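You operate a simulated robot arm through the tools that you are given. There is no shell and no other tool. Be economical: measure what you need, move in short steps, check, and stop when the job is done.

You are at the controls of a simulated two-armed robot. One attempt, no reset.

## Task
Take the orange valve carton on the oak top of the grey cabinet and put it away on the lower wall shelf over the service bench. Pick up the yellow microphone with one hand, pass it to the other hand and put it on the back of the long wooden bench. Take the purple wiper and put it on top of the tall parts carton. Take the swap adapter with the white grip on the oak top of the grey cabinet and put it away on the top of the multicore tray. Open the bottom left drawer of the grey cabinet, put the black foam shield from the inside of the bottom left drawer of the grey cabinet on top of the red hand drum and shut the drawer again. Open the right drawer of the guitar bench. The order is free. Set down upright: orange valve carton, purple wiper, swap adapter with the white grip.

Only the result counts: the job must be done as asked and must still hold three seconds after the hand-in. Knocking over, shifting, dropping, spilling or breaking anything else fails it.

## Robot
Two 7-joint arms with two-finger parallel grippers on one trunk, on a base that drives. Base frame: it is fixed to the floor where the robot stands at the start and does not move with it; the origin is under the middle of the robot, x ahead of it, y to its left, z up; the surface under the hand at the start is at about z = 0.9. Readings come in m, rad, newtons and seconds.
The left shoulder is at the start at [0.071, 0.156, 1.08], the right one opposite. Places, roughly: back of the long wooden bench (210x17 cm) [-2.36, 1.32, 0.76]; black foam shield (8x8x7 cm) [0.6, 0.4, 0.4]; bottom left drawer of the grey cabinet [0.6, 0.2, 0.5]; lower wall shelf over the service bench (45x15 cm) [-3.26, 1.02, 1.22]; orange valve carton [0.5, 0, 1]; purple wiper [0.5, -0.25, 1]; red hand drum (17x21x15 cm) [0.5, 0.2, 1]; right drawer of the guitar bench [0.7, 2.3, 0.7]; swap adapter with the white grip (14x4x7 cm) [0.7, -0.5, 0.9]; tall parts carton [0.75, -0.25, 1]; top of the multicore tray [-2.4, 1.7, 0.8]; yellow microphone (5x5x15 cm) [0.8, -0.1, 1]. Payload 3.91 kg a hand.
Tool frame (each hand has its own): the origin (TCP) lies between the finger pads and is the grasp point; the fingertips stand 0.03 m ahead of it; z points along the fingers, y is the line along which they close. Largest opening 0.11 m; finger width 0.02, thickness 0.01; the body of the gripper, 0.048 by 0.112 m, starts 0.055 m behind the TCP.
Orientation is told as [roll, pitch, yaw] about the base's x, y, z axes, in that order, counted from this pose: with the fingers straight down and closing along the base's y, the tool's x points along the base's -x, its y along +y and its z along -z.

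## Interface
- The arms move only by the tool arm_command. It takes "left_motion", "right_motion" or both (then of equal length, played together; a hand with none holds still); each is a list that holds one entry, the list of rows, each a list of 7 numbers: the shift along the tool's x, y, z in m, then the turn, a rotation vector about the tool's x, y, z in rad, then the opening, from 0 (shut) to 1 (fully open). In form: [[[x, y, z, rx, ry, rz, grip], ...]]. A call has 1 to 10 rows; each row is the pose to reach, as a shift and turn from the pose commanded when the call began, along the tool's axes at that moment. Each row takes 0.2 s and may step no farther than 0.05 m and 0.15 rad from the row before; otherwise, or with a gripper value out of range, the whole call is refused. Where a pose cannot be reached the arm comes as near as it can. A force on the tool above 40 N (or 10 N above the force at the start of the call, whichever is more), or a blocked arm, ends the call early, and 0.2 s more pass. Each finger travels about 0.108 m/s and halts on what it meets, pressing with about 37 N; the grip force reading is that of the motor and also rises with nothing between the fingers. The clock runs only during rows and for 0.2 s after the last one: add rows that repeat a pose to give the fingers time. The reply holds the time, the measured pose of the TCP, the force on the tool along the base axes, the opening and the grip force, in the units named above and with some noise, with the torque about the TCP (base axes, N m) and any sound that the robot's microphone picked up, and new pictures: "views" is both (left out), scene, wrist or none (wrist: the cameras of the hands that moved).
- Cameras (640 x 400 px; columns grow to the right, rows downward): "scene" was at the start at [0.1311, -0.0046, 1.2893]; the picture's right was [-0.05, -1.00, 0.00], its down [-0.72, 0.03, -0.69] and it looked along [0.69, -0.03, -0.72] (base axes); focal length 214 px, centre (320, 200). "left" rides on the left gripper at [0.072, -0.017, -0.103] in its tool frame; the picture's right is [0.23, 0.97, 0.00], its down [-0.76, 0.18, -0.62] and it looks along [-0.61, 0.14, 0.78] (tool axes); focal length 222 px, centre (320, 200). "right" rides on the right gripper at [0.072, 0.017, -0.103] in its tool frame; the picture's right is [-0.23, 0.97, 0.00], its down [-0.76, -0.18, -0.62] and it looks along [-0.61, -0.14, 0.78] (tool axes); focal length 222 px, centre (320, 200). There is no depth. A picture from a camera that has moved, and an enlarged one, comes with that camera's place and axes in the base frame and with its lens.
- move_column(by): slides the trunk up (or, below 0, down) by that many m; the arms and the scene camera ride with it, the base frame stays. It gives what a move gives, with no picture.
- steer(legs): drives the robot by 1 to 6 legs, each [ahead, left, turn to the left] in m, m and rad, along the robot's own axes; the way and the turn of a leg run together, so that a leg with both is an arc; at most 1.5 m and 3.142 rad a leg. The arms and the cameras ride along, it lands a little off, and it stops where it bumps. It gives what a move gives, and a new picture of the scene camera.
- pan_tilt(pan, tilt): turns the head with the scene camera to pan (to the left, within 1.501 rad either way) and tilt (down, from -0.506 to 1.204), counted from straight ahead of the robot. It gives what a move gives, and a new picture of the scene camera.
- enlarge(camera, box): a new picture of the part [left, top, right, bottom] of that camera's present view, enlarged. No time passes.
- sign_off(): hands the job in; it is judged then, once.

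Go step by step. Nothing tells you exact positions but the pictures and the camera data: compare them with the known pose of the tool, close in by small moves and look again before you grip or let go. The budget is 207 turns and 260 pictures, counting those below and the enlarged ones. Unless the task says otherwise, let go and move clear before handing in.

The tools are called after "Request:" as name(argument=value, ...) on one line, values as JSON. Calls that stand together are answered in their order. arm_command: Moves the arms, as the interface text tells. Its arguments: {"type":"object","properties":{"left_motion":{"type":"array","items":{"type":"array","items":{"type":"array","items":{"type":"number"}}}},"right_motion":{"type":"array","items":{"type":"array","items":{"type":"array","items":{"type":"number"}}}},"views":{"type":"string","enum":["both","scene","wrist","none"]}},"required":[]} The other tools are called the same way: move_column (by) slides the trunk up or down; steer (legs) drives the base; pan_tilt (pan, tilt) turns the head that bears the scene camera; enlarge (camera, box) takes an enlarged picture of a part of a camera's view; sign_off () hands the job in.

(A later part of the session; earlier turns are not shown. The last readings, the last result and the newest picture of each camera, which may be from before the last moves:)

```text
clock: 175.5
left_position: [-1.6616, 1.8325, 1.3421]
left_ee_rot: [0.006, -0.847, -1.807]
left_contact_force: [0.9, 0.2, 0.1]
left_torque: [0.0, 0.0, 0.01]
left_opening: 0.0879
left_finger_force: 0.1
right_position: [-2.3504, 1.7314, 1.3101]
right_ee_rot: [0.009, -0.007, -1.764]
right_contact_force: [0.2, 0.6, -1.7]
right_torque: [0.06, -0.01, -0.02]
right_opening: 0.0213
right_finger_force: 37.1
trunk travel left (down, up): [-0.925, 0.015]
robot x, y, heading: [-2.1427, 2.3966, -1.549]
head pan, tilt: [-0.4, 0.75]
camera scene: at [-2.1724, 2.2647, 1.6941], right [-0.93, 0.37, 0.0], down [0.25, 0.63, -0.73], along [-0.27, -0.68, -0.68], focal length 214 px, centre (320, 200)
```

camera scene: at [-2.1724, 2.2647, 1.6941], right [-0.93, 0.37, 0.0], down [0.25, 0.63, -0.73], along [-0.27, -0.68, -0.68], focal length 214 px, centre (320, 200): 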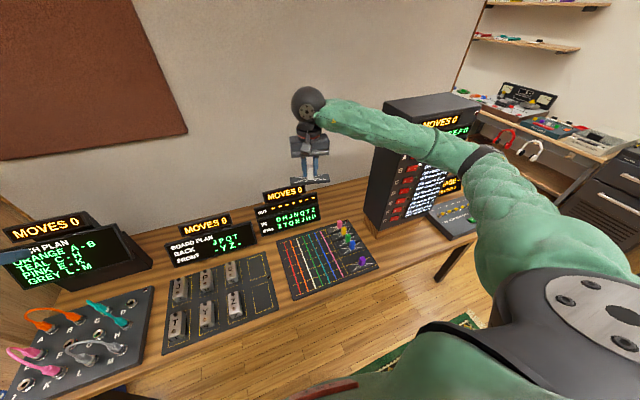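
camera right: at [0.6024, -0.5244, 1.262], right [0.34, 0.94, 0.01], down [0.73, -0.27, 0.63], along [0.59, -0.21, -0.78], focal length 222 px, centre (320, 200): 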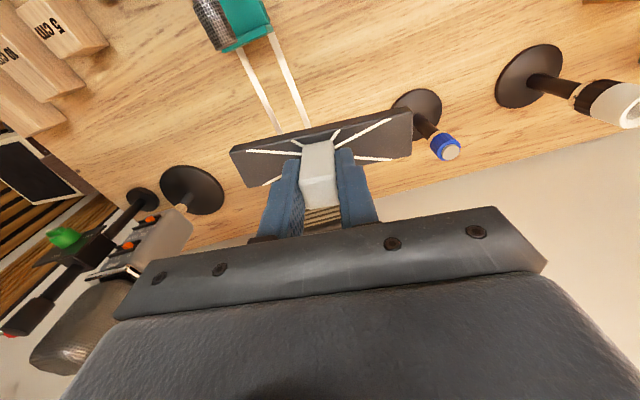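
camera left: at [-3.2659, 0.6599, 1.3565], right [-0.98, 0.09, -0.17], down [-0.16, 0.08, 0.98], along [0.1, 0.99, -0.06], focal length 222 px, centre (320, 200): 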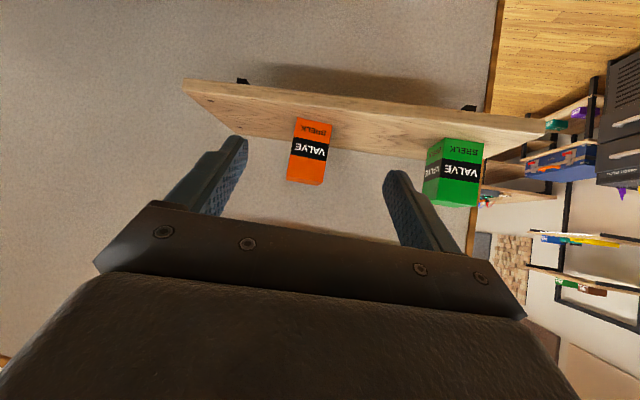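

The matrix-like board with coloured lines lies at the tray's stated place. I zoom in on it.

Request:
enlarge(camera="scene", box=[240, 170, 400, 310])

```text
2.86 times, centred on (320, 240) of scene
camera zoom: at [-2.1724, 2.2647, 1.6941], right [-0.93, 0.37, 0.0], down [0.25, 0.63, -0.73], along [-0.27, -0.68, -0.68], focal length 613 px, centre (320, 86)
```

zoom: 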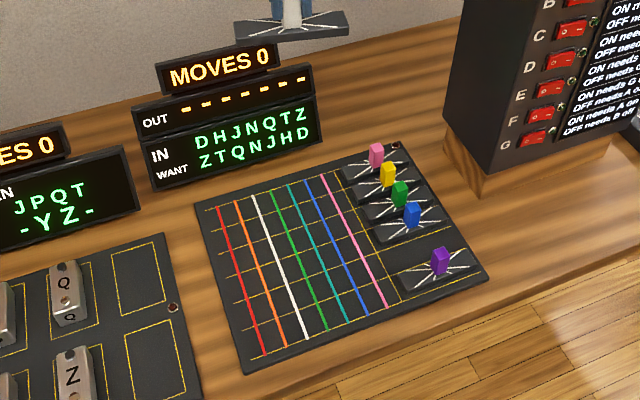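

The tray's free line area is centred near (-2.335,1.73), right under the held adapter. I lower the trunk, square the adapter with x and look.

Request:
move_column(by=-0.25)

Request:
arm_command(right_motion=[[[0, 0, 0.025, 0, 0, -0.06, 0], [0, 0, 0.05, 0, 0, -0.12, 0], [0, 0, 0.075, 0, 0, -0.19, 0], [0, 0, 0.1, 0, 0, -0.19, 0], [0, 0, 0.1, 0, 0, -0.19, 0]]])

```text
clock: 178.0
left_position: [-1.6621, 1.8326, 1.0915]
left_ee_rot: [0.005, -0.845, -1.807]
left_contact_force: [-0.4, 0.7, 0.0]
left_torque: [0.0, 0.01, 0.02]
left_opening: 0.0879
left_finger_force: 0.0
right_position: [-2.3511, 1.731, 1.059]
right_ee_rot: [0.01, -0.007, -1.767]
right_contact_force: [-1.0, 0.4, -0.3]
right_torque: [-0.01, 0.01, 0.01]
right_opening: 0.0215
right_finger_force: 37.3
trunk travel left (down, up): [-0.675, 0.265]
robot x, y, heading: [-2.1426, 2.3919, -1.55]
head pan, tilt: [-0.4, 0.75]
```

```text
clock: 179.2
left_position: [-1.6628, 1.8335, 1.0909]
left_ee_rot: [0.006, -0.848, -1.808]
left_contact_force: [-0.2, 0.4, -0.2]
left_torque: [0.01, -0.02, -0.01]
left_opening: 0.088
left_finger_force: 0.1
right_position: [-2.3493, 1.7295, 0.9594]
right_ee_rot: [0.01, -0.008, -1.576]
right_contact_force: [0.0, 0.2, -1.4]
right_torque: [-0.01, 0.01, 0.03]
right_opening: 0.0211
right_finger_force: 37.1
trunk travel left (down, up): [-0.675, 0.265]
robot x, y, heading: [-2.1474, 2.3959, -1.546]
head pan, tilt: [-0.4, 0.75]
camera scene: at [-2.1727, 2.265, 1.4441], right [-0.93, 0.37, 0.0], down [0.25, 0.63, -0.73], along [-0.27, -0.68, -0.68], focal length 214 px, centre (320, 200)
camera right: at [-2.335, 1.8035, 1.0624], right [0.97, -0.23, 0.01], down [-0.19, -0.76, 0.63], along [-0.14, -0.61, -0.78], focal length 222 px, centre (320, 200)
```

scene: 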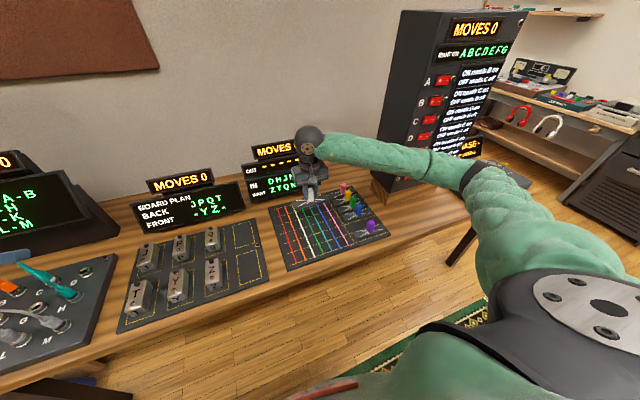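
right: 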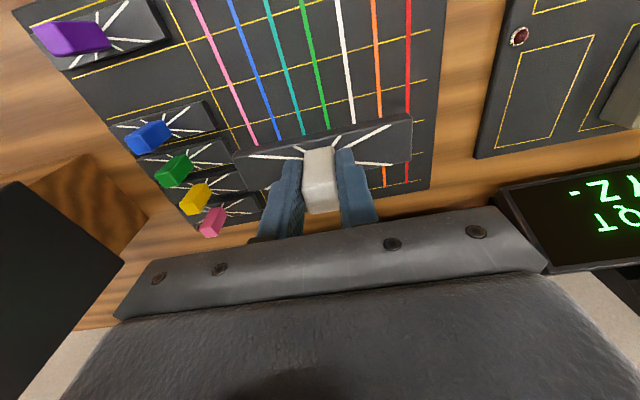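

Clear of the parked adapters. I shift 1.5 cm toward +x and lower to just above the tray.

Request:
arm_command(right_motion=[[[0, 0.008, 0.02, 0, 0, 0, 0], [0, 0.015, 0.045, 0, 0, 0, 0], [0, 0.015, 0.07, 0, 0, 0, 0], [0, 0.015, 0.09, 0, 0, 0, 0], [0, 0.015, 0.1, 0, 0, 0, 0], [0, 0.015, 0.1, 0, 0, 0, 0]]], views="wrist")

Request:
enlarge(camera="scene", box=[240, 120, 400, 270])

```text
clock: 180.6
left_position: [-1.6623, 1.8315, 1.0899]
left_ee_rot: [0.005, -0.845, -1.808]
left_contact_force: [0.9, 0.1, 0.5]
left_torque: [0.0, -0.03, 0.02]
left_opening: 0.0878
left_finger_force: 0.1
right_position: [-2.3344, 1.7289, 0.8585]
right_ee_rot: [0.01, -0.009, -1.575]
right_contact_force: [-0.6, 0.4, -0.7]
right_torque: [0.0, -0.01, 0.0]
right_opening: 0.0214
right_finger_force: 37.4
trunk travel left (down, up): [-0.675, 0.265]
robot x, y, heading: [-2.1409, 2.3937, -1.551]
head pan, tilt: [-0.4, 0.75]
camera right: at [-2.3198, 1.8021, 0.9622], right [0.97, -0.23, 0.01], down [-0.19, -0.76, 0.63], along [-0.14, -0.61, -0.78], focal length 222 px, centre (320, 200)
```

right: 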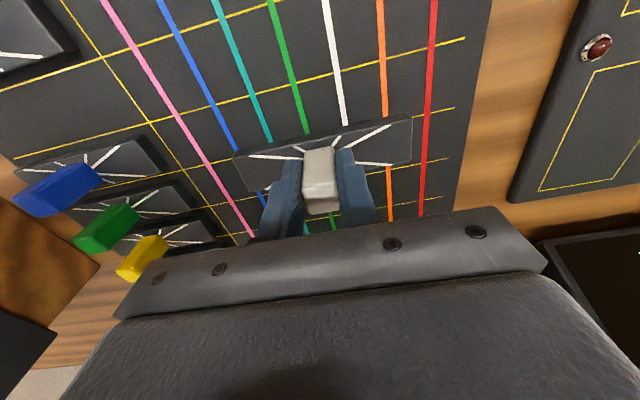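

```text
2.67 times, centred on (320, 195) of scene
camera zoom: at [-2.1729, 2.2648, 1.4441], right [-0.93, 0.37, 0.0], down [0.25, 0.63, -0.73], along [-0.27, -0.68, -0.68], focal length 572 px, centre (320, 213)
```

zoom: 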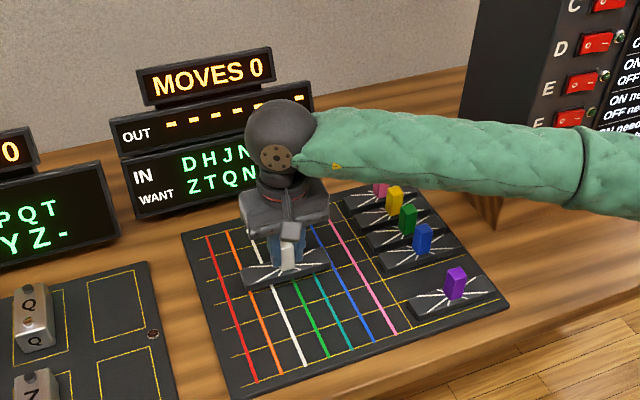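

Close to the tray now; I lower in small steps until contact.

Request:
arm_command(right_motion=[[[0, 0, 0.005, 0, 0, 0, 0], [0, 0, 0.01, 0, 0, 0, 0], [0, 0, 0.014, 0, 0, 0, 0], [0, 0, 0.018, 0, 0, 0, 0], [0, 0, 0.021, 0, 0, 0, 0], [0, 0, 0.024, 0, 0, 0, 0]]], views="none")

```text
clock: 182.0
left_position: [-1.6613, 1.8321, 1.0907]
left_ee_rot: [0.004, -0.847, -1.809]
left_contact_force: [0.0, 0.1, -0.9]
left_torque: [-0.03, -0.04, 0.03]
left_opening: 0.0881
left_finger_force: 0.1
right_position: [-2.3339, 1.7305, 0.8347]
right_ee_rot: [0.009, -0.007, -1.576]
right_contact_force: [0.7, 0.3, -1.4]
right_torque: [0.04, -0.01, -0.02]
right_opening: 0.0213
right_finger_force: 36.9
trunk travel left (down, up): [-0.675, 0.265]
robot x, y, heading: [-2.1427, 2.3947, -1.552]
head pan, tilt: [-0.4, 0.75]
```

Request:
arm_command(right_motion=[[[0, 0, 0.003, 0, 0, 0, 0], [0, 0, 0.006, 0, 0, 0, 0], [0, 0, 0.009, 0, 0, 0, 0], [0, 0, 0.012, 0, 0, 0, 0], [0, 0, 0.015, 0, 0, 0, 0]]], views="none")

```text
clock: 183.2
left_position: [-1.662, 1.8338, 1.091]
left_ee_rot: [0.005, -0.848, -1.809]
left_contact_force: [-0.9, -0.4, 0.8]
left_torque: [0.03, -0.03, 0.0]
left_opening: 0.0881
left_finger_force: 0.1
right_position: [-2.3328, 1.7297, 0.8223]
right_ee_rot: [0.008, -0.011, -1.576]
right_contact_force: [-1.6, -2.6, 31.1]
right_torque: [-0.12, 0.76, -0.02]
right_opening: 0.0218
right_finger_force: 37.2
trunk travel left (down, up): [-0.675, 0.265]
robot x, y, heading: [-2.1491, 2.3922, -1.547]
head pan, tilt: [-0.4, 0.75]
```

Contact. I ease up, release and retreat upward.

Request:
arm_command(right_motion=[[[0, 0, -0.003, 0, 0, 0, 0], [0, 0, -0.003, 0, 0, 0, 0.3], [0, 0, -0.003, 0, 0, 0, 0.45], [0, 0, -0.003, 0, 0, 0, 0.45], [0, 0, -0.02, 0, 0, 0, 0.45], [0, 0, -0.05, 0, 0, 0, 0.45], [0, 0, -0.1, 0, 0, 0, 0.45], [0, 0, -0.15, 0, 0, 0, 0.45], [0, 0, -0.2, 0, 0, 0, 0.45]]], views="wrist")

Request:
move_column(by=0.25)

Request:
enlarge(camera="scene", box=[200, 120, 440, 300])

```text
clock: 185.2
left_position: [-1.6621, 1.8337, 1.0915]
left_ee_rot: [0.006, -0.846, -1.81]
left_contact_force: [0.0, 0.6, 0.3]
left_torque: [0.01, -0.02, -0.03]
left_opening: 0.0882
left_finger_force: 0.1
right_position: [-2.338, 1.7315, 1.0208]
right_ee_rot: [0.007, -0.007, -1.575]
right_contact_force: [0.4, 0.3, 0.4]
right_torque: [-0.01, -0.02, -0.03]
right_opening: 0.0499
right_finger_force: 0.2
trunk travel left (down, up): [-0.675, 0.265]
robot x, y, heading: [-2.1443, 2.3963, -1.549]
head pan, tilt: [-0.4, 0.75]
camera right: at [-2.3222, 1.8039, 1.1233], right [0.97, -0.23, 0.01], down [-0.19, -0.76, 0.63], along [-0.14, -0.61, -0.78], focal length 222 px, centre (320, 200)
```

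right: 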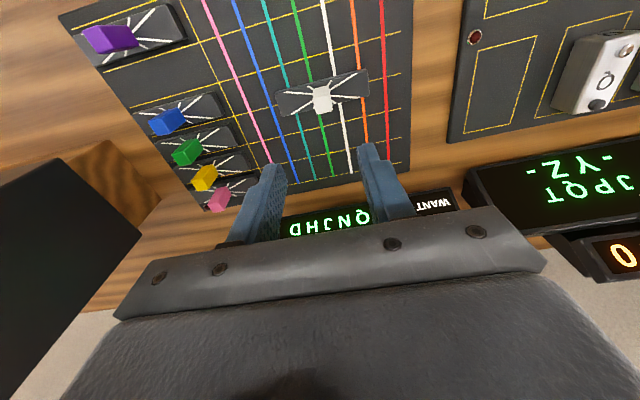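

```text
clock: 187.8
left_position: [-1.6619, 1.8314, 1.341]
left_ee_rot: [0.005, -0.847, -1.809]
left_contact_force: [0.0, 0.2, -0.5]
left_torque: [0.02, -0.02, 0.01]
left_opening: 0.0882
left_finger_force: 0.1
right_position: [-2.3366, 1.73, 1.2704]
right_ee_rot: [0.009, -0.009, -1.577]
right_contact_force: [0.5, 0.8, 0.3]
right_torque: [-0.04, 0.0, -0.02]
right_opening: 0.0494
right_finger_force: 0.1
trunk travel left (down, up): [-0.925, 0.015]
robot x, y, heading: [-2.1435, 2.393, -1.547]
head pan, tilt: [-0.4, 0.75]
```

```text
2.22 times, centred on (320, 210) of scene
camera zoom: at [-2.1729, 2.2647, 1.694], right [-0.93, 0.37, 0.0], down [0.25, 0.63, -0.73], along [-0.27, -0.68, -0.68], focal length 477 px, centre (320, 178)
```

zoom: 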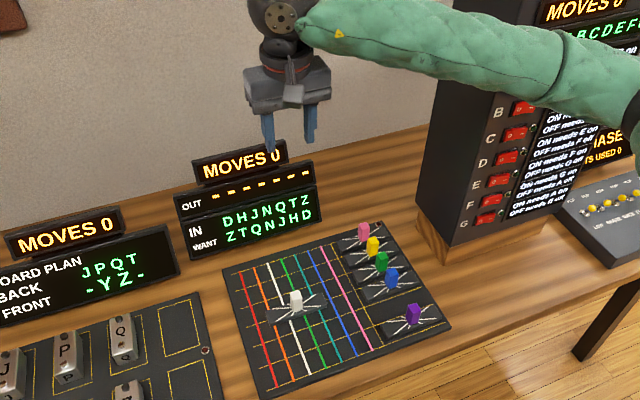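

The adapter stands on the tray and nothing else moved. Now back to the corridor and face the guitar bench for its right drawer.

Request:
steer(legs=[[0, 0.9, 0], [0, 0.9, 0], [0, 0, 1.55]])

Request:
pan_tilt(pan=0.0, tilt=0.85)

```text
clock: 200.8
left_position: [0.2453, 2.9062, 1.3415]
left_ee_rot: [0.004, -0.847, -0.254]
left_contact_force: [-0.4, -0.7, -0.1]
left_torque: [-0.02, -0.01, 0.0]
left_opening: 0.0879
left_finger_force: 0.0
right_position: [0.3363, 2.2306, 1.2705]
right_ee_rot: [0.008, -0.009, -0.021]
right_contact_force: [-0.1, -0.4, 0.5]
right_torque: [0.01, 0.0, -0.02]
right_opening: 0.0493
right_finger_force: 0.1
trunk travel left (down, up): [-0.925, 0.015]
robot x, y, heading: [-0.323, 2.4347, 0.006]
head pan, tilt: [-0.4, 0.75]
camera scene: at [-0.1964, 2.4026, 1.6941], right [-0.39, -0.92, 0.0], down [-0.63, 0.26, -0.73], along [0.67, -0.28, -0.68], focal length 214 px, centre (320, 200)
```

scene: 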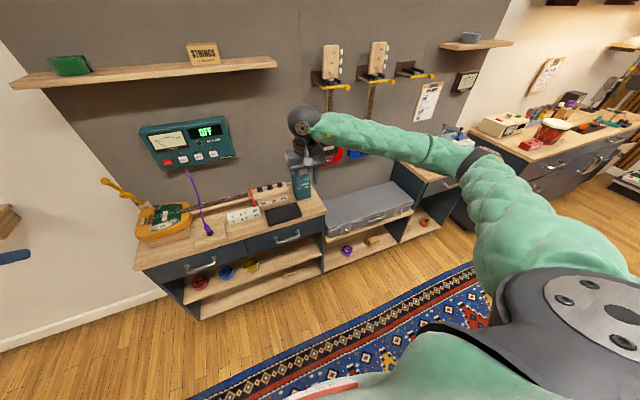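

```text
clock: 201.6
left_position: [0.2454, 2.9074, 1.3408]
left_ee_rot: [0.007, -0.848, -0.255]
left_contact_force: [-0.3, -0.7, 0.2]
left_torque: [0.02, 0.0, 0.0]
left_opening: 0.088
left_finger_force: 0.0
right_position: [0.3361, 2.229, 1.2701]
right_ee_rot: [0.01, -0.008, -0.024]
right_contact_force: [-0.5, 0.4, -0.2]
right_torque: [0.01, 0.01, 0.0]
right_opening: 0.0495
right_finger_force: 0.0
trunk travel left (down, up): [-0.925, 0.015]
robot x, y, heading: [-0.3223, 2.4354, 0.005]
head pan, tilt: [0.0, 0.85]
camera scene: at [-0.1948, 2.435, 1.6861], right [0.0, -1.0, 0.0], down [-0.75, 0.0, -0.66], along [0.66, 0.0, -0.75], focal length 214 px, centre (320, 200)
```

scene: 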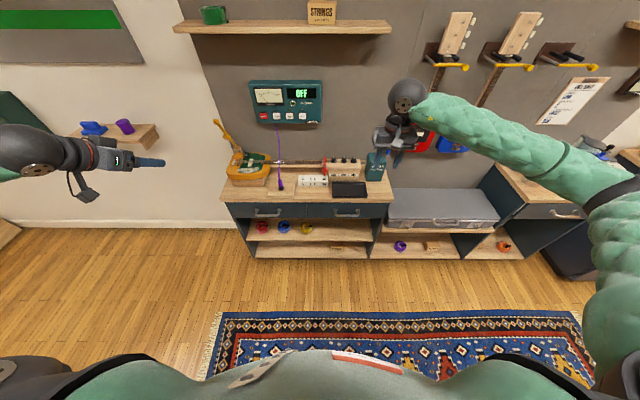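

Request:
enlarge(camera="scene", box=[210, 150, 410, 270])

```text
3.20 times, centred on (310, 210) of scene
camera zoom: at [-0.1948, 2.435, 1.6861], right [0.0, -1.0, 0.0], down [-0.75, 0.0, -0.66], along [0.66, 0.0, -0.75], focal length 686 px, centre (352, 168)
```

zoom: 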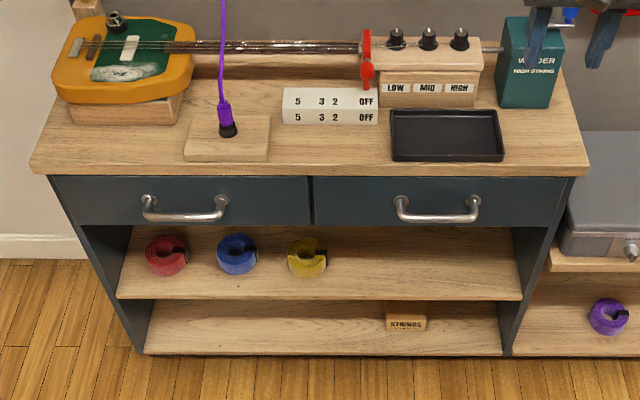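

The right drawer's handle is at about (0.545,2.286,0.729). I turn the right hand to point forward with fingers closing vertically.

Request:
arm_command(right_motion=[[[-0.01, 0, 0, -0.086, -0.086, 0.086, 0.45], [-0.02, 0, 0, -0.172, -0.172, 0.172, 0.45], [-0.03, 0, 0, -0.258, -0.258, 0.258, 0.45], [-0.04, 0, 0, -0.344, -0.344, 0.344, 0.45], [-0.05, 0, 0, -0.43, -0.43, 0.43, 0.45], [-0.06, 0, 0, -0.516, -0.516, 0.516, 0.45], [-0.07, 0, 0, -0.602, -0.602, 0.602, 0.45], [-0.08, 0, 0, -0.688, -0.688, 0.688, 0.45], [-0.09, 0, 0, -0.774, -0.774, 0.774, 0.45], [-0.1, 0, 0, -0.86, -0.86, 0.86, 0.45]]], views="none")

```text
clock: 203.8
left_position: [0.2453, 2.9077, 1.3416]
left_ee_rot: [0.005, -0.847, -0.256]
left_contact_force: [-0.2, 0.0, 0.0]
left_torque: [-0.03, 0.01, 0.02]
left_opening: 0.0882
left_finger_force: 0.0
right_position: [0.4344, 2.2273, 1.2714]
right_ee_rot: [1.169, -0.268, -1.185]
right_contact_force: [0.3, 0.0, -0.2]
right_torque: [0.0, 0.04, -0.04]
right_opening: 0.0497
right_finger_force: 0.1
trunk travel left (down, up): [-0.925, 0.015]
robot x, y, heading: [-0.3192, 2.4346, 0.007]
head pan, tilt: [0.0, 0.85]
```

Request:
arm_command(right_motion=[[[0, 0, 0, -0.086, -0.086, 0.086, 0.45], [0, 0, 0, -0.172, -0.172, 0.172, 0.45], [0, 0, 0, -0.258, -0.258, 0.258, 0.45], [0, 0, 0, -0.344, -0.344, 0.344, 0.45], [0, 0, 0, -0.35, -0.35, 0.35, 0.45]]], views="wrist")

Request:
move_column(by=-0.4)

Request:
enlarge(camera="right", box=[0, 0, 640, 400])

```text
clock: 205.0
left_position: [0.2466, 2.9068, 1.3404]
left_ee_rot: [0.007, -0.845, -0.255]
left_contact_force: [0.1, 0.0, 0.5]
left_torque: [-0.01, 0.02, 0.02]
left_opening: 0.0882
left_finger_force: 0.1
right_position: [0.435, 2.2261, 1.2702]
right_ee_rot: [1.206, -0.252, -1.22]
right_contact_force: [-0.2, 0.4, 0.3]
right_torque: [0.0, 0.02, 0.0]
right_opening: 0.0494
right_finger_force: 0.0
right hand out of reach, approached as far as the arm can: row 1, 2, 3, 4, 5
trunk travel left (down, up): [-0.925, 0.015]
robot x, y, heading: [-0.3255, 2.4319, 0.004]
head pan, tilt: [0.0, 0.85]
camera right: at [0.3194, 2.2738, 1.3035], right [0.32, 0.12, 0.94], down [-0.36, -0.9, 0.24], along [0.88, -0.42, -0.25], focal length 222 px, centre (320, 200)
```

right: 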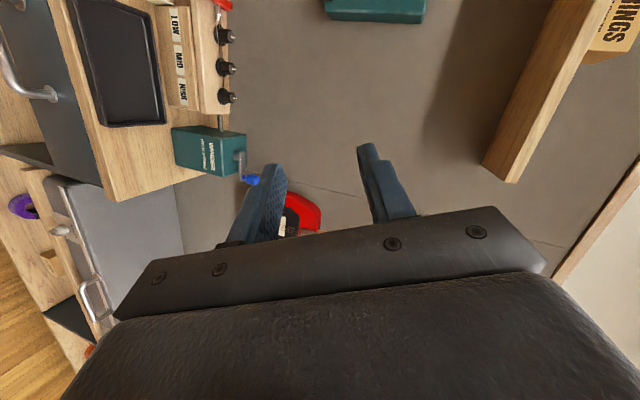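

```text
clock: 208.9
left_position: [0.2451, 2.9071, 0.9415]
left_ee_rot: [0.005, -0.846, -0.254]
left_contact_force: [-0.2, 0.6, 0.2]
left_torque: [-0.01, -0.01, -0.01]
left_opening: 0.088
left_finger_force: 0.1
right_position: [0.4353, 2.2279, 0.8708]
right_ee_rot: [1.206, -0.251, -1.221]
right_contact_force: [-0.4, -0.3, 1.0]
right_torque: [0.04, 0.03, 0.02]
right_opening: 0.0494
right_finger_force: 0.1
trunk travel left (down, up): [-0.525, 0.415]
robot x, y, heading: [-0.3232, 2.4338, -0.0]
head pan, tilt: [0.0, 0.85]
```

```text
1.00 times, centred on (320, 200) of right (not enlarged: the box is as wide or as high as the picture)
camera zoom: at [0.3192, 2.274, 0.9037], right [0.32, 0.13, 0.94], down [-0.36, -0.9, 0.24], along [0.88, -0.42, -0.25], focal length 222 px, centre (320, 200)
```

zoom: 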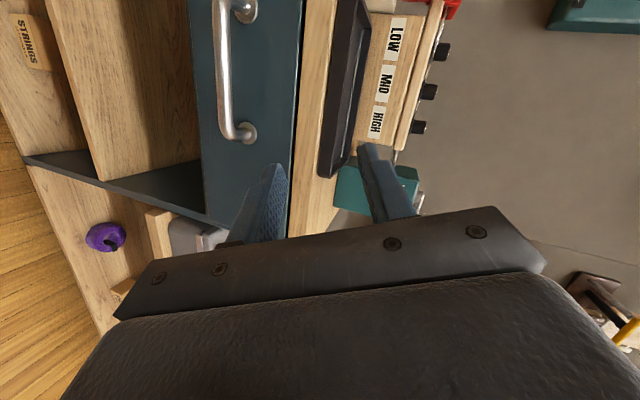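

Orientation is nearly right. I try to finish the turn while going to a point in front of the handle.

Request:
arm_command(right_motion=[[[0.015, -0.02, 0.019, -0.062, -0.06, 0.062, 0.6], [0.03, -0.04, 0.038, -0.125, -0.119, 0.124, 0.6], [0.046, -0.059, 0.056, -0.187, -0.178, 0.187, 0.6], [0.061, -0.079, 0.075, -0.25, -0.238, 0.249, 0.6], [0.076, -0.099, 0.094, -0.312, -0.297, 0.311, 0.6], [0.076, -0.099, 0.094, -0.312, -0.297, 0.311, 0.6]]])

```text
clock: 210.5
left_position: [0.2463, 2.9072, 0.9412]
left_ee_rot: [0.003, -0.846, -0.254]
left_contact_force: [0.5, -0.4, 0.4]
left_torque: [-0.02, 0.0, -0.01]
left_opening: 0.0881
left_finger_force: 0.0
right_position: [0.471, 2.1756, 0.7171]
right_ee_rot: [1.573, -0.267, -1.584]
right_contact_force: [-0.4, 1.3, 0.1]
right_torque: [-0.02, 0.01, -0.05]
right_opening: 0.0659
right_finger_force: 0.0
right hand out of reach, approached as far as the arm can: row 1, 2, 3
trunk travel left (down, up): [-0.525, 0.415]
robot x, y, heading: [-0.3227, 2.4402, 0.007]
head pan, tilt: [0.0, 0.85]
stopped in row 6 (right hand): the arm was blocked; the commanded pose is now the measured one
camera scene: at [-0.195, 2.4365, 1.286], right [0.0, -1.0, 0.0], down [-0.75, 0.0, -0.66], along [0.66, 0.0, -0.75], focal length 214 px, centre (320, 200)
camera right: at [0.3667, 2.2495, 0.7139], right [0.0, 0.04, 1.0], down [-0.63, -0.77, 0.03], along [0.77, -0.63, 0.03], focal length 222 px, centre (320, 200)
```

scene: 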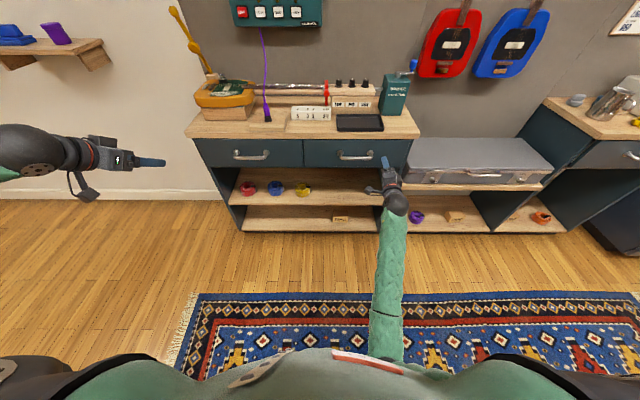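
right: 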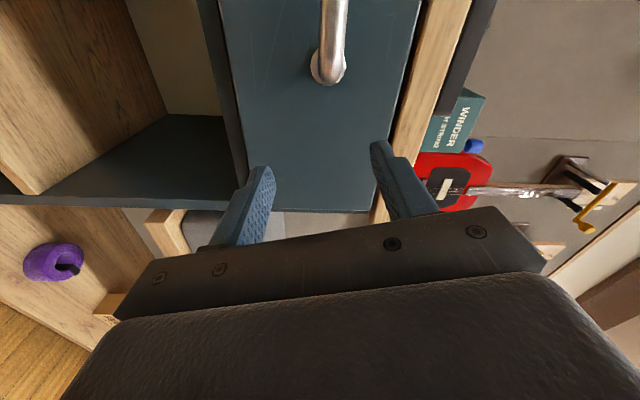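

The hand points straight at the bench; I let the base align it: 11 cm to the left.

Request:
steer(legs=[[0, 0.11, 0]])

Request:
enlarge(camera="right", box=[120, 0, 520, 260])

```text
clock: 211.7
left_position: [0.2452, 3.0173, 0.9403]
left_ee_rot: [0.002, -0.846, -0.255]
left_contact_force: [0.0, 0.5, -0.4]
left_torque: [0.02, 0.02, -0.02]
left_opening: 0.0879
left_finger_force: 0.0
right_position: [0.4704, 2.2852, 0.718]
right_ee_rot: [1.574, -0.27, -1.585]
right_contact_force: [-0.3, -0.1, -0.2]
right_torque: [0.02, 0.0, 0.0]
right_opening: 0.066
right_finger_force: 0.1
trunk travel left (down, up): [-0.525, 0.415]
robot x, y, heading: [-0.3238, 2.5458, 0.0]
head pan, tilt: [0.0, 0.85]
camera scene: at [-0.1954, 2.5472, 1.286], right [0.0, -1.0, 0.0], down [-0.75, 0.0, -0.66], along [0.66, 0.0, -0.75], focal length 214 px, centre (320, 200)
```

scene: 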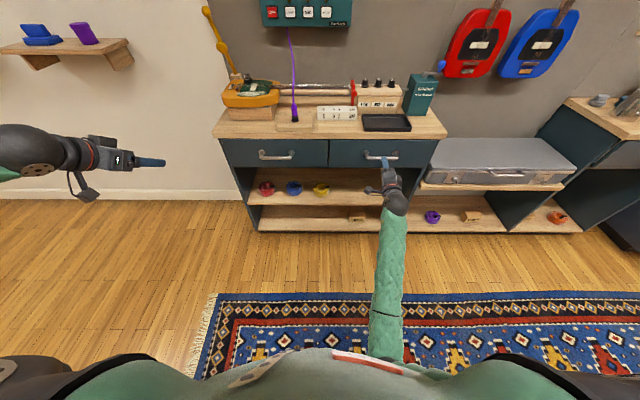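

```text
1.54 times, centred on (320, 130) of right
camera zoom: at [0.3662, 2.3603, 0.7143], right [0.0, 0.04, 1.0], down [-0.63, -0.77, 0.03], along [0.77, -0.63, 0.03], focal length 342 px, centre (320, 308)
```

zoom: 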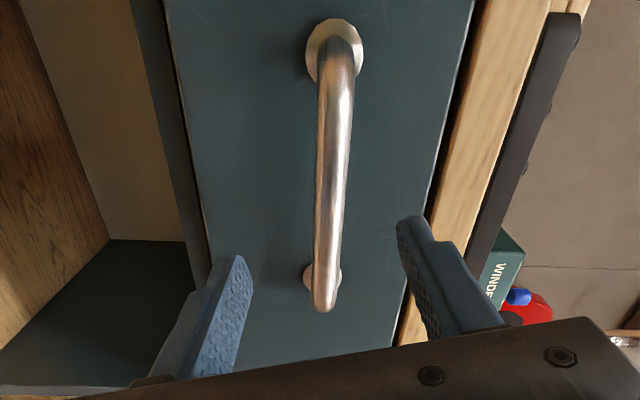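

The handle lies squarely between the fingers. I drive ahead 6.5 cm.

Request:
steer(legs=[[0.065, 0, 0]])

Request:
arm_command(right_motion=[[[0, 0, 0, 0, 0, 0, 0.3], [0, 0, 0, 0, 0, 0, 0], [0, 0, 0, 0, 0, 0, 0], [0, 0, 0, 0, 0, 0, 0]]], views="wrist")

```text
clock: 212.7
left_position: [0.3123, 3.0162, 0.9402]
left_ee_rot: [0.005, -0.844, -0.258]
left_contact_force: [0.3, -0.5, -1.1]
left_torque: [0.01, -0.01, 0.0]
left_opening: 0.088
left_finger_force: 0.0
right_position: [0.5369, 2.2837, 0.716]
right_ee_rot: [1.571, -0.267, -1.585]
right_contact_force: [0.2, -0.1, -0.7]
right_torque: [0.02, -0.04, -0.03]
right_opening: 0.0661
right_finger_force: 0.1
trunk travel left (down, up): [-0.525, 0.415]
robot x, y, heading: [-0.2565, 2.5457, 0.004]
head pan, tilt: [0.0, 0.85]
camera scene: at [-0.1273, 2.5451, 1.2858], right [0.0, -1.0, 0.0], down [-0.75, 0.0, -0.66], along [0.66, 0.0, -0.75], focal length 214 px, centre (320, 200)
```

scene: 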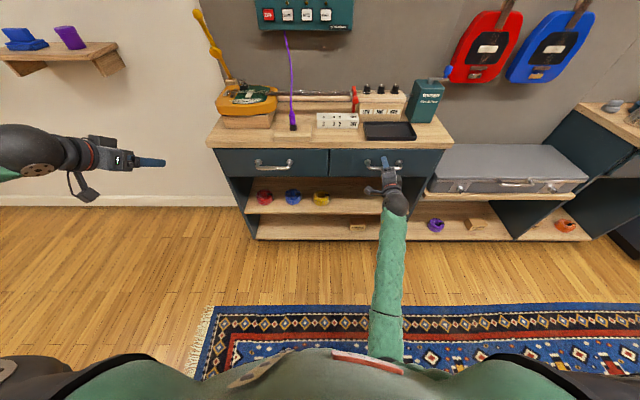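

```text
clock: 213.7
left_position: [0.3103, 3.0173, 0.9421]
left_ee_rot: [0.005, -0.848, -0.256]
left_contact_force: [0.6, 0.6, -0.4]
left_torque: [0.0, 0.02, -0.02]
left_opening: 0.0882
left_finger_force: 0.1
right_position: [0.5351, 2.2857, 0.7215]
right_ee_rot: [1.581, -0.268, -1.587]
right_contact_force: [3.6, 5.6, 39.2]
right_torque: [1.24, -0.05, 0.43]
right_opening: 0.0215
right_finger_force: 45.1
trunk travel left (down, up): [-0.525, 0.415]
robot x, y, heading: [-0.26, 2.5465, 0.004]
head pan, tilt: [0.0, 0.85]
camera right: at [0.4313, 2.3603, 0.7182], right [-0.01, 0.04, 1.0], down [-0.63, -0.77, 0.02], along [0.77, -0.63, 0.03], focal length 222 px, centre (320, 200)
```

right: 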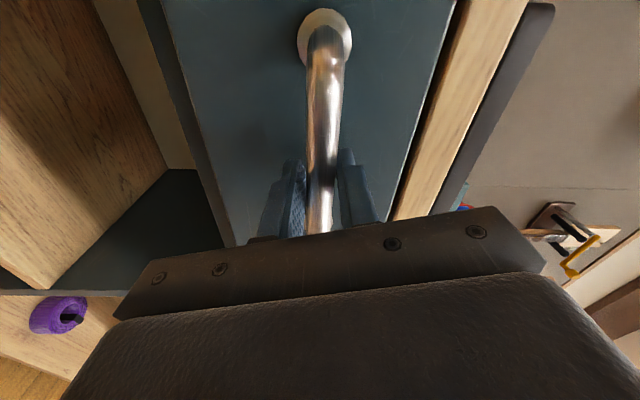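

Handle gripped but with vertical strain. I relieve it slightly upward and pull back with the base.

Request:
arm_command(right_motion=[[[0, 0.005, 0, 0, 0, 0, 0], [0, 0.008, 0, 0, 0, 0, 0], [0, 0.008, 0, 0, 0, 0, 0]]], views="none")

Request:
steer(legs=[[-0.15, 0, 0]])

```text
clock: 214.4
left_position: [0.3105, 3.0153, 0.9404]
left_ee_rot: [0.007, -0.846, -0.256]
left_contact_force: [0.5, -0.4, -1.0]
left_torque: [-0.02, 0.01, 0.0]
left_opening: 0.0879
left_finger_force: 0.0
right_position: [0.535, 2.2837, 0.7214]
right_ee_rot: [1.57, -0.269, -1.585]
right_contact_force: [-1.6, -2.1, 2.1]
right_torque: [1.11, 0.02, -0.45]
right_opening: 0.0214
right_finger_force: 45.2
trunk travel left (down, up): [-0.525, 0.415]
robot x, y, heading: [-0.2582, 2.5447, -0.0]
head pan, tilt: [0.0, 0.85]
```

```text
clock: 215.8
left_position: [0.1622, 3.0148, 0.9416]
left_ee_rot: [0.007, -0.846, -0.258]
left_contact_force: [0.9, -0.2, 0.5]
left_torque: [0.03, -0.01, 0.02]
left_opening: 0.0883
left_finger_force: 0.2
right_position: [0.3868, 2.2853, 0.7219]
right_ee_rot: [1.572, -0.265, -1.582]
right_contact_force: [-2.7, -19.3, -20.3]
right_torque: [1.09, 0.15, -1.07]
right_opening: 0.0213
right_finger_force: 45.3
trunk travel left (down, up): [-0.525, 0.415]
robot x, y, heading: [-0.4094, 2.5445, 0.002]
head pan, tilt: [0.0, 0.85]
camera scene: at [-0.2791, 2.5429, 1.2859], right [0.0, -1.0, 0.0], down [-0.75, 0.0, -0.66], along [0.66, 0.0, -0.75], focal length 214 px, centre (320, 200)
```

scene: 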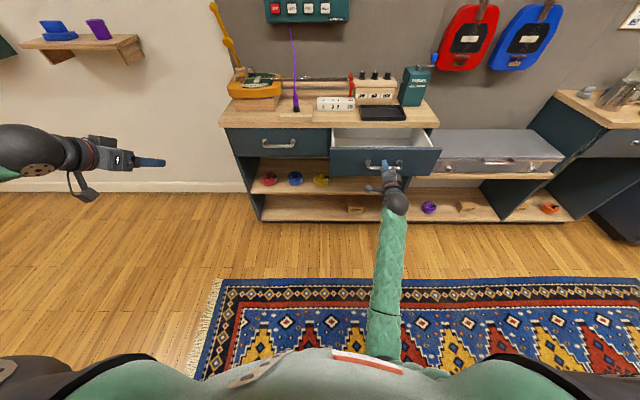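

The drawer slides out. I pull a bit more.

Request:
steer(legs=[[-0.11, 0, 0]])

```text
clock: 217.0
left_position: [0.0653, 3.0166, 0.9407]
left_ee_rot: [0.006, -0.846, -0.255]
left_contact_force: [0.0, 0.3, -0.5]
left_torque: [0.03, 0.0, 0.01]
left_opening: 0.0878
left_finger_force: 0.0
right_position: [0.2904, 2.2858, 0.7207]
right_ee_rot: [1.571, -0.264, -1.582]
right_contact_force: [-1.2, -0.4, 1.9]
right_torque: [1.19, -0.09, 1.06]
right_opening: 0.0213
right_finger_force: 44.5
trunk travel left (down, up): [-0.525, 0.415]
robot x, y, heading: [-0.505, 2.543, 0.003]
head pan, tilt: [0.0, 0.85]
stopped in leg 1: the force on the tool passed its limit at 121 N (the readings are from after the stop); the commanded pose is now the measured one
camera scene: at [-0.3756, 2.5445, 1.2861], right [0.0, -1.0, 0.0], down [-0.75, 0.0, -0.66], along [0.66, 0.0, -0.75], focal length 214 px, centre (320, 200)
```

scene: 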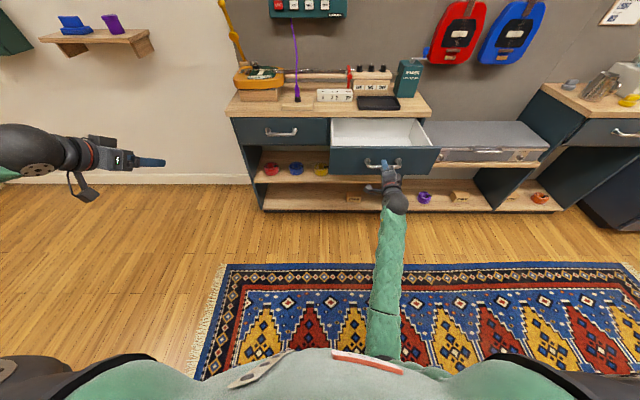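

Fully open. I release the handle and back off.

Request:
arm_command(right_motion=[[[0, 0, 0, 0, 0, 0, 0.3], [0, 0, 0, 0, 0, 0, 0.6], [0, 0, 0, 0, 0, 0, 0.6]]], views="none")

Request:
steer(legs=[[-0.1, 0, 0]])

```text
clock: 217.8
left_position: [0.0643, 3.0165, 0.9409]
left_ee_rot: [0.005, -0.846, -0.254]
left_contact_force: [0.0, -0.1, -0.4]
left_torque: [0.0, 0.0, -0.03]
left_opening: 0.0879
left_finger_force: 0.0
right_position: [0.2916, 2.2858, 0.72]
right_ee_rot: [1.569, -0.268, -1.582]
right_contact_force: [0.7, -0.1, -0.4]
right_torque: [0.02, 0.01, 0.01]
right_opening: 0.0659
right_finger_force: 0.0
trunk travel left (down, up): [-0.525, 0.415]
robot x, y, heading: [-0.5028, 2.5459, 0.003]
head pan, tilt: [0.0, 0.85]
```

```text
clock: 219.0
left_position: [-0.0369, 3.0156, 0.9422]
left_ee_rot: [0.005, -0.846, -0.254]
left_contact_force: [-1.0, -0.8, 0.2]
left_torque: [-0.03, -0.02, 0.01]
left_opening: 0.0881
left_finger_force: 0.0
right_position: [0.1887, 2.2863, 0.7231]
right_ee_rot: [1.571, -0.266, -1.583]
right_contact_force: [-0.4, 0.2, 1.0]
right_torque: [-0.01, 0.0, 0.02]
right_opening: 0.0657
right_finger_force: 0.1
trunk travel left (down, up): [-0.525, 0.415]
robot x, y, heading: [-0.6062, 2.5429, 0.002]
head pan, tilt: [0.0, 0.85]
camera scene: at [-0.4788, 2.5443, 1.2863], right [0.0, -1.0, 0.0], down [-0.75, 0.0, -0.66], along [0.66, 0.0, -0.75], focal length 214 px, centre (320, 200)
```

scene: 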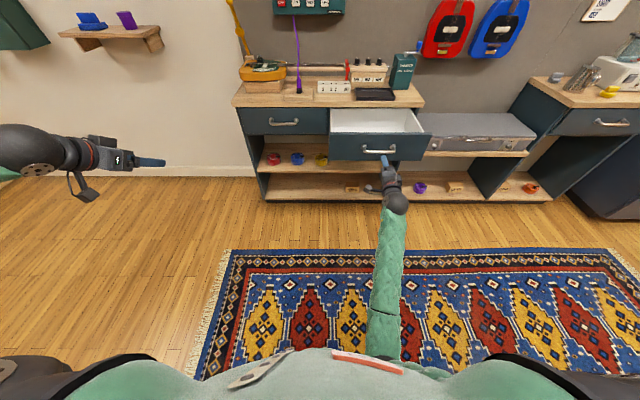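

Drawer stays open. I raise the trunk for clearance and slide back along the corridor toward the grey cabinet.

Request:
move_column(by=0.4)

Request:
steer(legs=[[0, -0.4, 0], [0.18, 0, 0], [0, -1.35, 0]])

```text
clock: 222.8
left_position: [-0.0367, 3.0155, 1.3407]
left_ee_rot: [0.004, -0.846, -0.256]
left_contact_force: [-0.1, -0.3, 0.6]
left_torque: [0.03, 0.02, -0.01]
left_opening: 0.0882
left_finger_force: 0.1
right_position: [0.1907, 2.2856, 1.1216]
right_ee_rot: [1.569, -0.268, -1.582]
right_contact_force: [-0.1, 0.3, 0.8]
right_torque: [0.01, 0.0, 0.0]
right_opening: 0.066
right_finger_force: 0.0
trunk travel left (down, up): [-0.925, 0.015]
robot x, y, heading: [-0.6052, 2.5506, 0.011]
head pan, tilt: [0.0, 0.85]
```

```text
clock: 232.8
left_position: [0.1482, 1.2562, 1.3408]
left_ee_rot: [0.005, -0.847, -0.259]
left_contact_force: [-0.5, 0.0, -0.1]
left_torque: [0.0, -0.01, 0.0]
left_opening: 0.0879
left_finger_force: 0.0
right_position: [0.3708, 0.5259, 1.1224]
right_ee_rot: [1.568, -0.267, -1.586]
right_contact_force: [-0.3, 0.0, -1.1]
right_torque: [0.01, 0.0, -0.04]
right_opening: 0.0659
right_finger_force: 0.0
trunk travel left (down, up): [-0.925, 0.015]
robot x, y, heading: [-0.4226, 0.7869, -0.0]
head pan, tilt: [0.0, 0.85]
camera scene: at [-0.2951, 0.7871, 1.686], right [0.0, -1.0, 0.0], down [-0.75, 0.0, -0.66], along [0.66, 0.0, -0.75], focal length 214 px, centre (320, 200)
```

scene: 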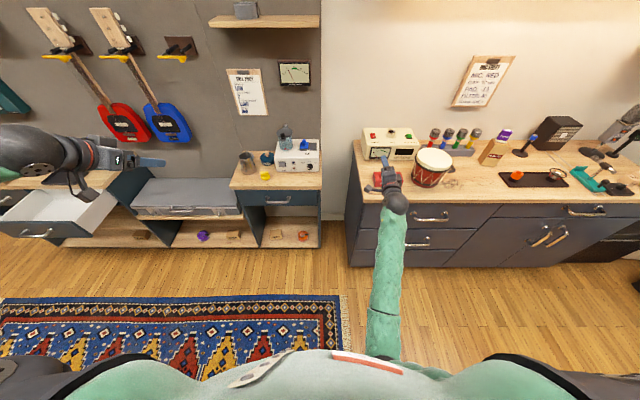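

Request:
enlarge(camera="scene", box=[340, 180, 540, 280])

```text
3.20 times, centred on (440, 230) of scene
camera zoom: at [-0.2951, 0.7871, 1.686], right [0.0, -1.0, 0.0], down [-0.75, 0.0, -0.66], along [0.66, 0.0, -0.75], focal length 686 px, centre (-64, 104)
```

zoom: 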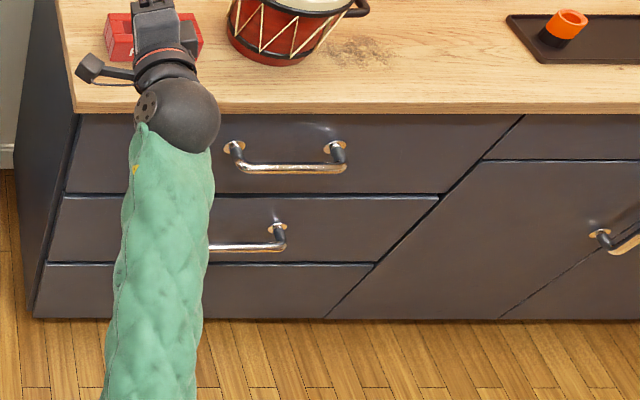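

Bottom-left drawer handle triangulates to about (0.384, 0.196, 0.496). I back up slightly, slide right and lower the trunk.

Request:
steer(legs=[[-0.11, 0, 0], [0, -0.33, 0]])

Request:
move_column(by=-0.62)

Request:
enlarge(camera="right", box=[80, 0, 560, 300])

```text
clock: 235.8
left_position: [0.035, 0.9303, 1.3402]
left_ee_rot: [0.005, -0.846, -0.257]
left_contact_force: [-0.4, 0.7, 0.6]
left_torque: [0.0, 0.03, 0.0]
left_opening: 0.0881
left_finger_force: 0.1
right_position: [0.2588, 0.1988, 1.1215]
right_ee_rot: [1.57, -0.267, -1.586]
right_contact_force: [1.6, 0.5, -0.2]
right_torque: [0.01, 0.02, -0.03]
right_opening: 0.0659
right_finger_force: 0.0
trunk travel left (down, up): [-0.925, 0.015]
robot x, y, heading: [-0.5343, 0.4565, 0.001]
head pan, tilt: [0.0, 0.85]
camera scene: at [-0.4074, 0.4604, 1.686], right [0.0, -1.0, 0.0], down [-0.75, 0.0, -0.66], along [0.66, 0.0, -0.75], focal length 214 px, centre (320, 200)
```

scene: 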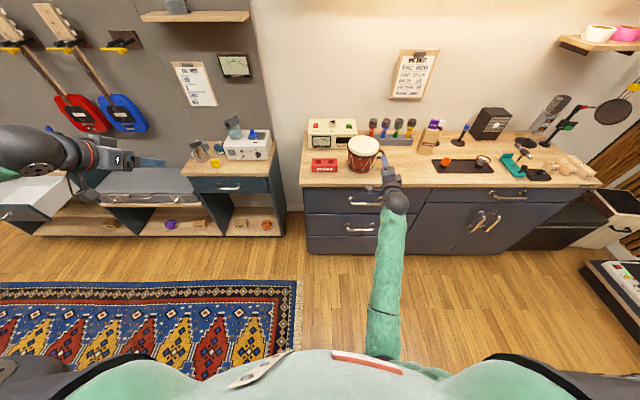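

```text
refused: -0.62 is not a number from -0.4 to 0.4
```

```text
1.33 times, centred on (320, 150) of right
camera zoom: at [0.1551, 0.2748, 1.1194], right [0.0, 0.04, 1.0], down [-0.63, -0.77, 0.03], along [0.77, -0.63, 0.02], focal length 296 px, centre (320, 267)
```

zoom: 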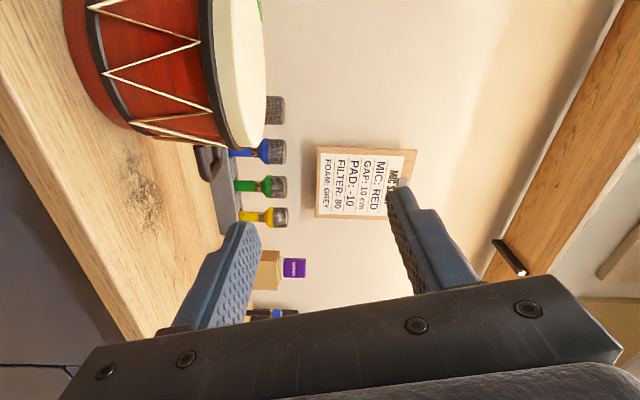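

The lower handle's centre is near y≈0.185. I lower the trunk in two moves.

Request:
move_column(by=-0.4)

Request:
move_column(by=-0.22)

Request:
enlarge(camera="right", box=[80, 0, 560, 300])

```text
clock: 239.6
left_position: [0.0353, 0.9309, 0.9416]
left_ee_rot: [0.005, -0.847, -0.258]
left_contact_force: [-0.3, 0.5, 0.0]
left_torque: [0.01, -0.02, -0.03]
left_opening: 0.0885
left_finger_force: 0.1
right_position: [0.2584, 0.2002, 0.7224]
right_ee_rot: [1.568, -0.266, -1.586]
right_contact_force: [-0.5, -1.1, 0.3]
right_torque: [0.03, 0.03, -0.01]
right_opening: 0.066
right_finger_force: 0.1
trunk travel left (down, up): [-0.525, 0.415]
robot x, y, heading: [-0.5368, 0.4597, -0.003]
head pan, tilt: [0.0, 0.85]
```

```text
clock: 241.9
left_position: [0.0341, 0.9292, 0.7208]
left_ee_rot: [0.004, -0.846, -0.261]
left_contact_force: [-1.0, -0.1, -0.9]
left_torque: [0.0, 0.02, 0.04]
left_opening: 0.088
left_finger_force: 0.1
right_position: [0.2578, 0.1997, 0.5012]
right_ee_rot: [1.569, -0.265, -1.584]
right_contact_force: [-0.2, -0.1, -0.1]
right_torque: [-0.03, -0.03, 0.0]
right_opening: 0.0658
right_finger_force: 0.0
trunk travel left (down, up): [-0.305, 0.635]
robot x, y, heading: [-0.5381, 0.4626, 0.003]
head pan, tilt: [0.0, 0.85]
```

```text
1.33 times, centred on (320, 150) of right
camera zoom: at [0.155, 0.2741, 0.4994], right [0.0, 0.04, 1.0], down [-0.63, -0.77, 0.03], along [0.77, -0.63, 0.02], focal length 296 px, centre (320, 267)
```

zoom: 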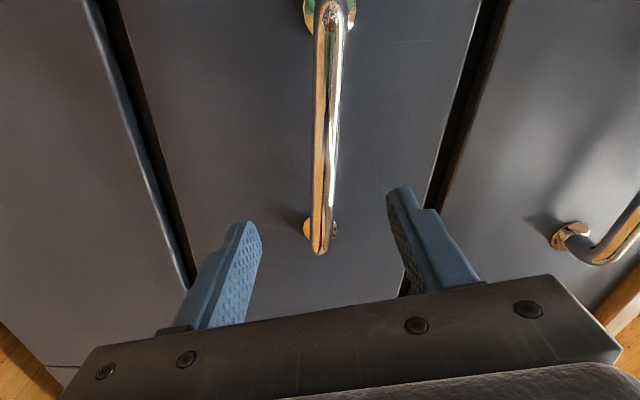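

The handle sits between the fingers. I drive ahead and grip.

Request:
steer(legs=[[0.115, 0, 0]])

Request:
arm_command(right_motion=[[[0, 0.005, 0, 0, 0, 0, 0.3], [0, 0.005, 0, 0, 0, 0, 0], [0, 0.005, 0, 0, 0, 0, 0], [0, 0.005, 0, 0, 0, 0, 0]]], views="wrist")

```text
clock: 243.1
left_position: [0.1492, 0.9289, 0.7215]
left_ee_rot: [0.006, -0.846, -0.256]
left_contact_force: [-0.8, -0.4, 0.4]
left_torque: [-0.01, -0.02, -0.01]
left_opening: 0.088
left_finger_force: 0.0
right_position: [0.374, 0.1997, 0.5015]
right_ee_rot: [1.57, -0.265, -1.583]
right_contact_force: [0.8, 0.5, -0.5]
right_torque: [-0.03, 0.05, -0.02]
right_opening: 0.0659
right_finger_force: 0.2
trunk travel left (down, up): [-0.305, 0.635]
robot x, y, heading: [-0.4208, 0.4595, -0.005]
head pan, tilt: [0.0, 0.85]
camera scene: at [-0.2922, 0.4596, 1.066], right [0.0, -1.0, 0.0], down [-0.75, 0.0, -0.66], along [0.66, 0.0, -0.75], focal length 214 px, centre (320, 200)
```

scene: 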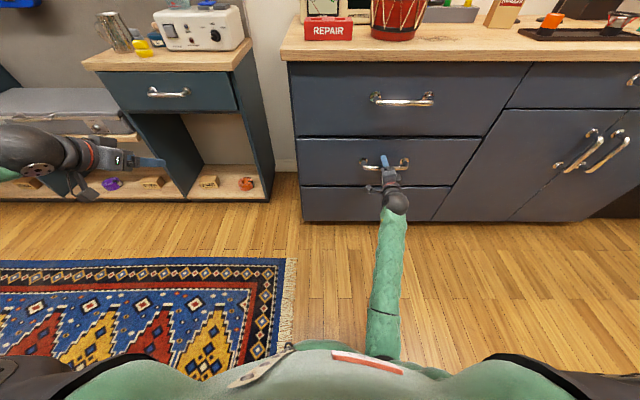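

```text
clock: 244.1
left_position: [0.1498, 0.9298, 0.7207]
left_ee_rot: [0.007, -0.845, -0.257]
left_contact_force: [-0.8, -0.7, 0.5]
left_torque: [-0.01, -0.04, 0.0]
left_opening: 0.0879
left_finger_force: 0.0
right_position: [0.3737, 0.1983, 0.5045]
right_ee_rot: [1.568, -0.272, -1.582]
right_contact_force: [-23.9, 10.7, -6.7]
right_torque: [1.19, 0.0, 0.01]
right_opening: 0.0258
right_finger_force: 44.9
trunk travel left (down, up): [-0.305, 0.635]
robot x, y, heading: [-0.4189, 0.458, -0.002]
head pan, tilt: [0.0, 0.85]
camera right: at [0.2692, 0.2737, 0.5024], right [0.0, 0.04, 1.0], down [-0.63, -0.77, 0.04], along [0.77, -0.63, 0.02], focal length 222 px, centre (320, 200)
```

right: 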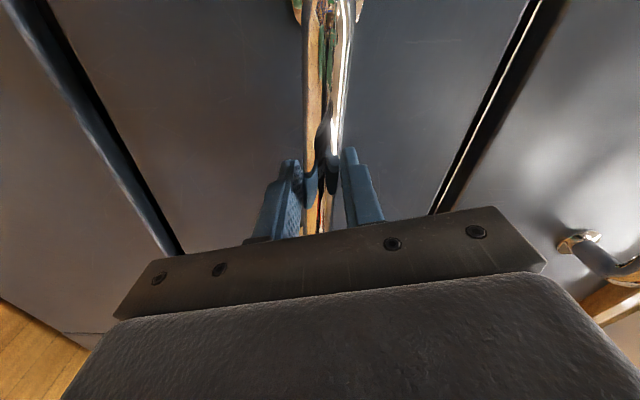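

Gripped. I pull the drawer out with the base.

Request:
steer(legs=[[-0.22, 0, 0]])

```text
clock: 245.9
left_position: [-0.0679, 0.9305, 0.7216]
left_ee_rot: [0.006, -0.846, -0.254]
left_contact_force: [0.0, -0.1, 0.3]
left_torque: [0.04, -0.02, 0.0]
left_opening: 0.0881
left_finger_force: 0.0
right_position: [0.157, 0.1985, 0.5067]
right_ee_rot: [1.565, -0.271, -1.581]
right_contact_force: [1.1, 1.1, 0.9]
right_torque: [1.28, 0.07, -0.25]
right_opening: 0.0256
right_finger_force: 45.2
trunk travel left (down, up): [-0.305, 0.635]
robot x, y, heading: [-0.6384, 0.4612, 0.002]
head pan, tilt: [0.0, 0.85]
stopped in leg 1: the force on the tool passed its limit at 41 N (the readings are from after the stop); the commanded pose is now the measured one
camera scene: at [-0.5085, 0.4597, 1.0663], right [0.0, -1.0, 0.0], down [-0.75, 0.0, -0.66], along [0.66, 0.0, -0.75], focal length 214 px, centre (320, 200)
```

scene: 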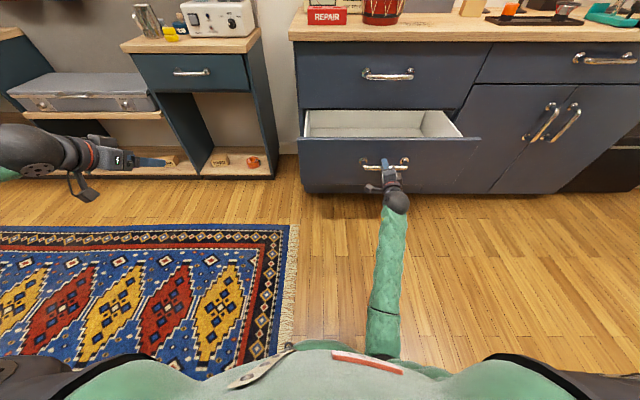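

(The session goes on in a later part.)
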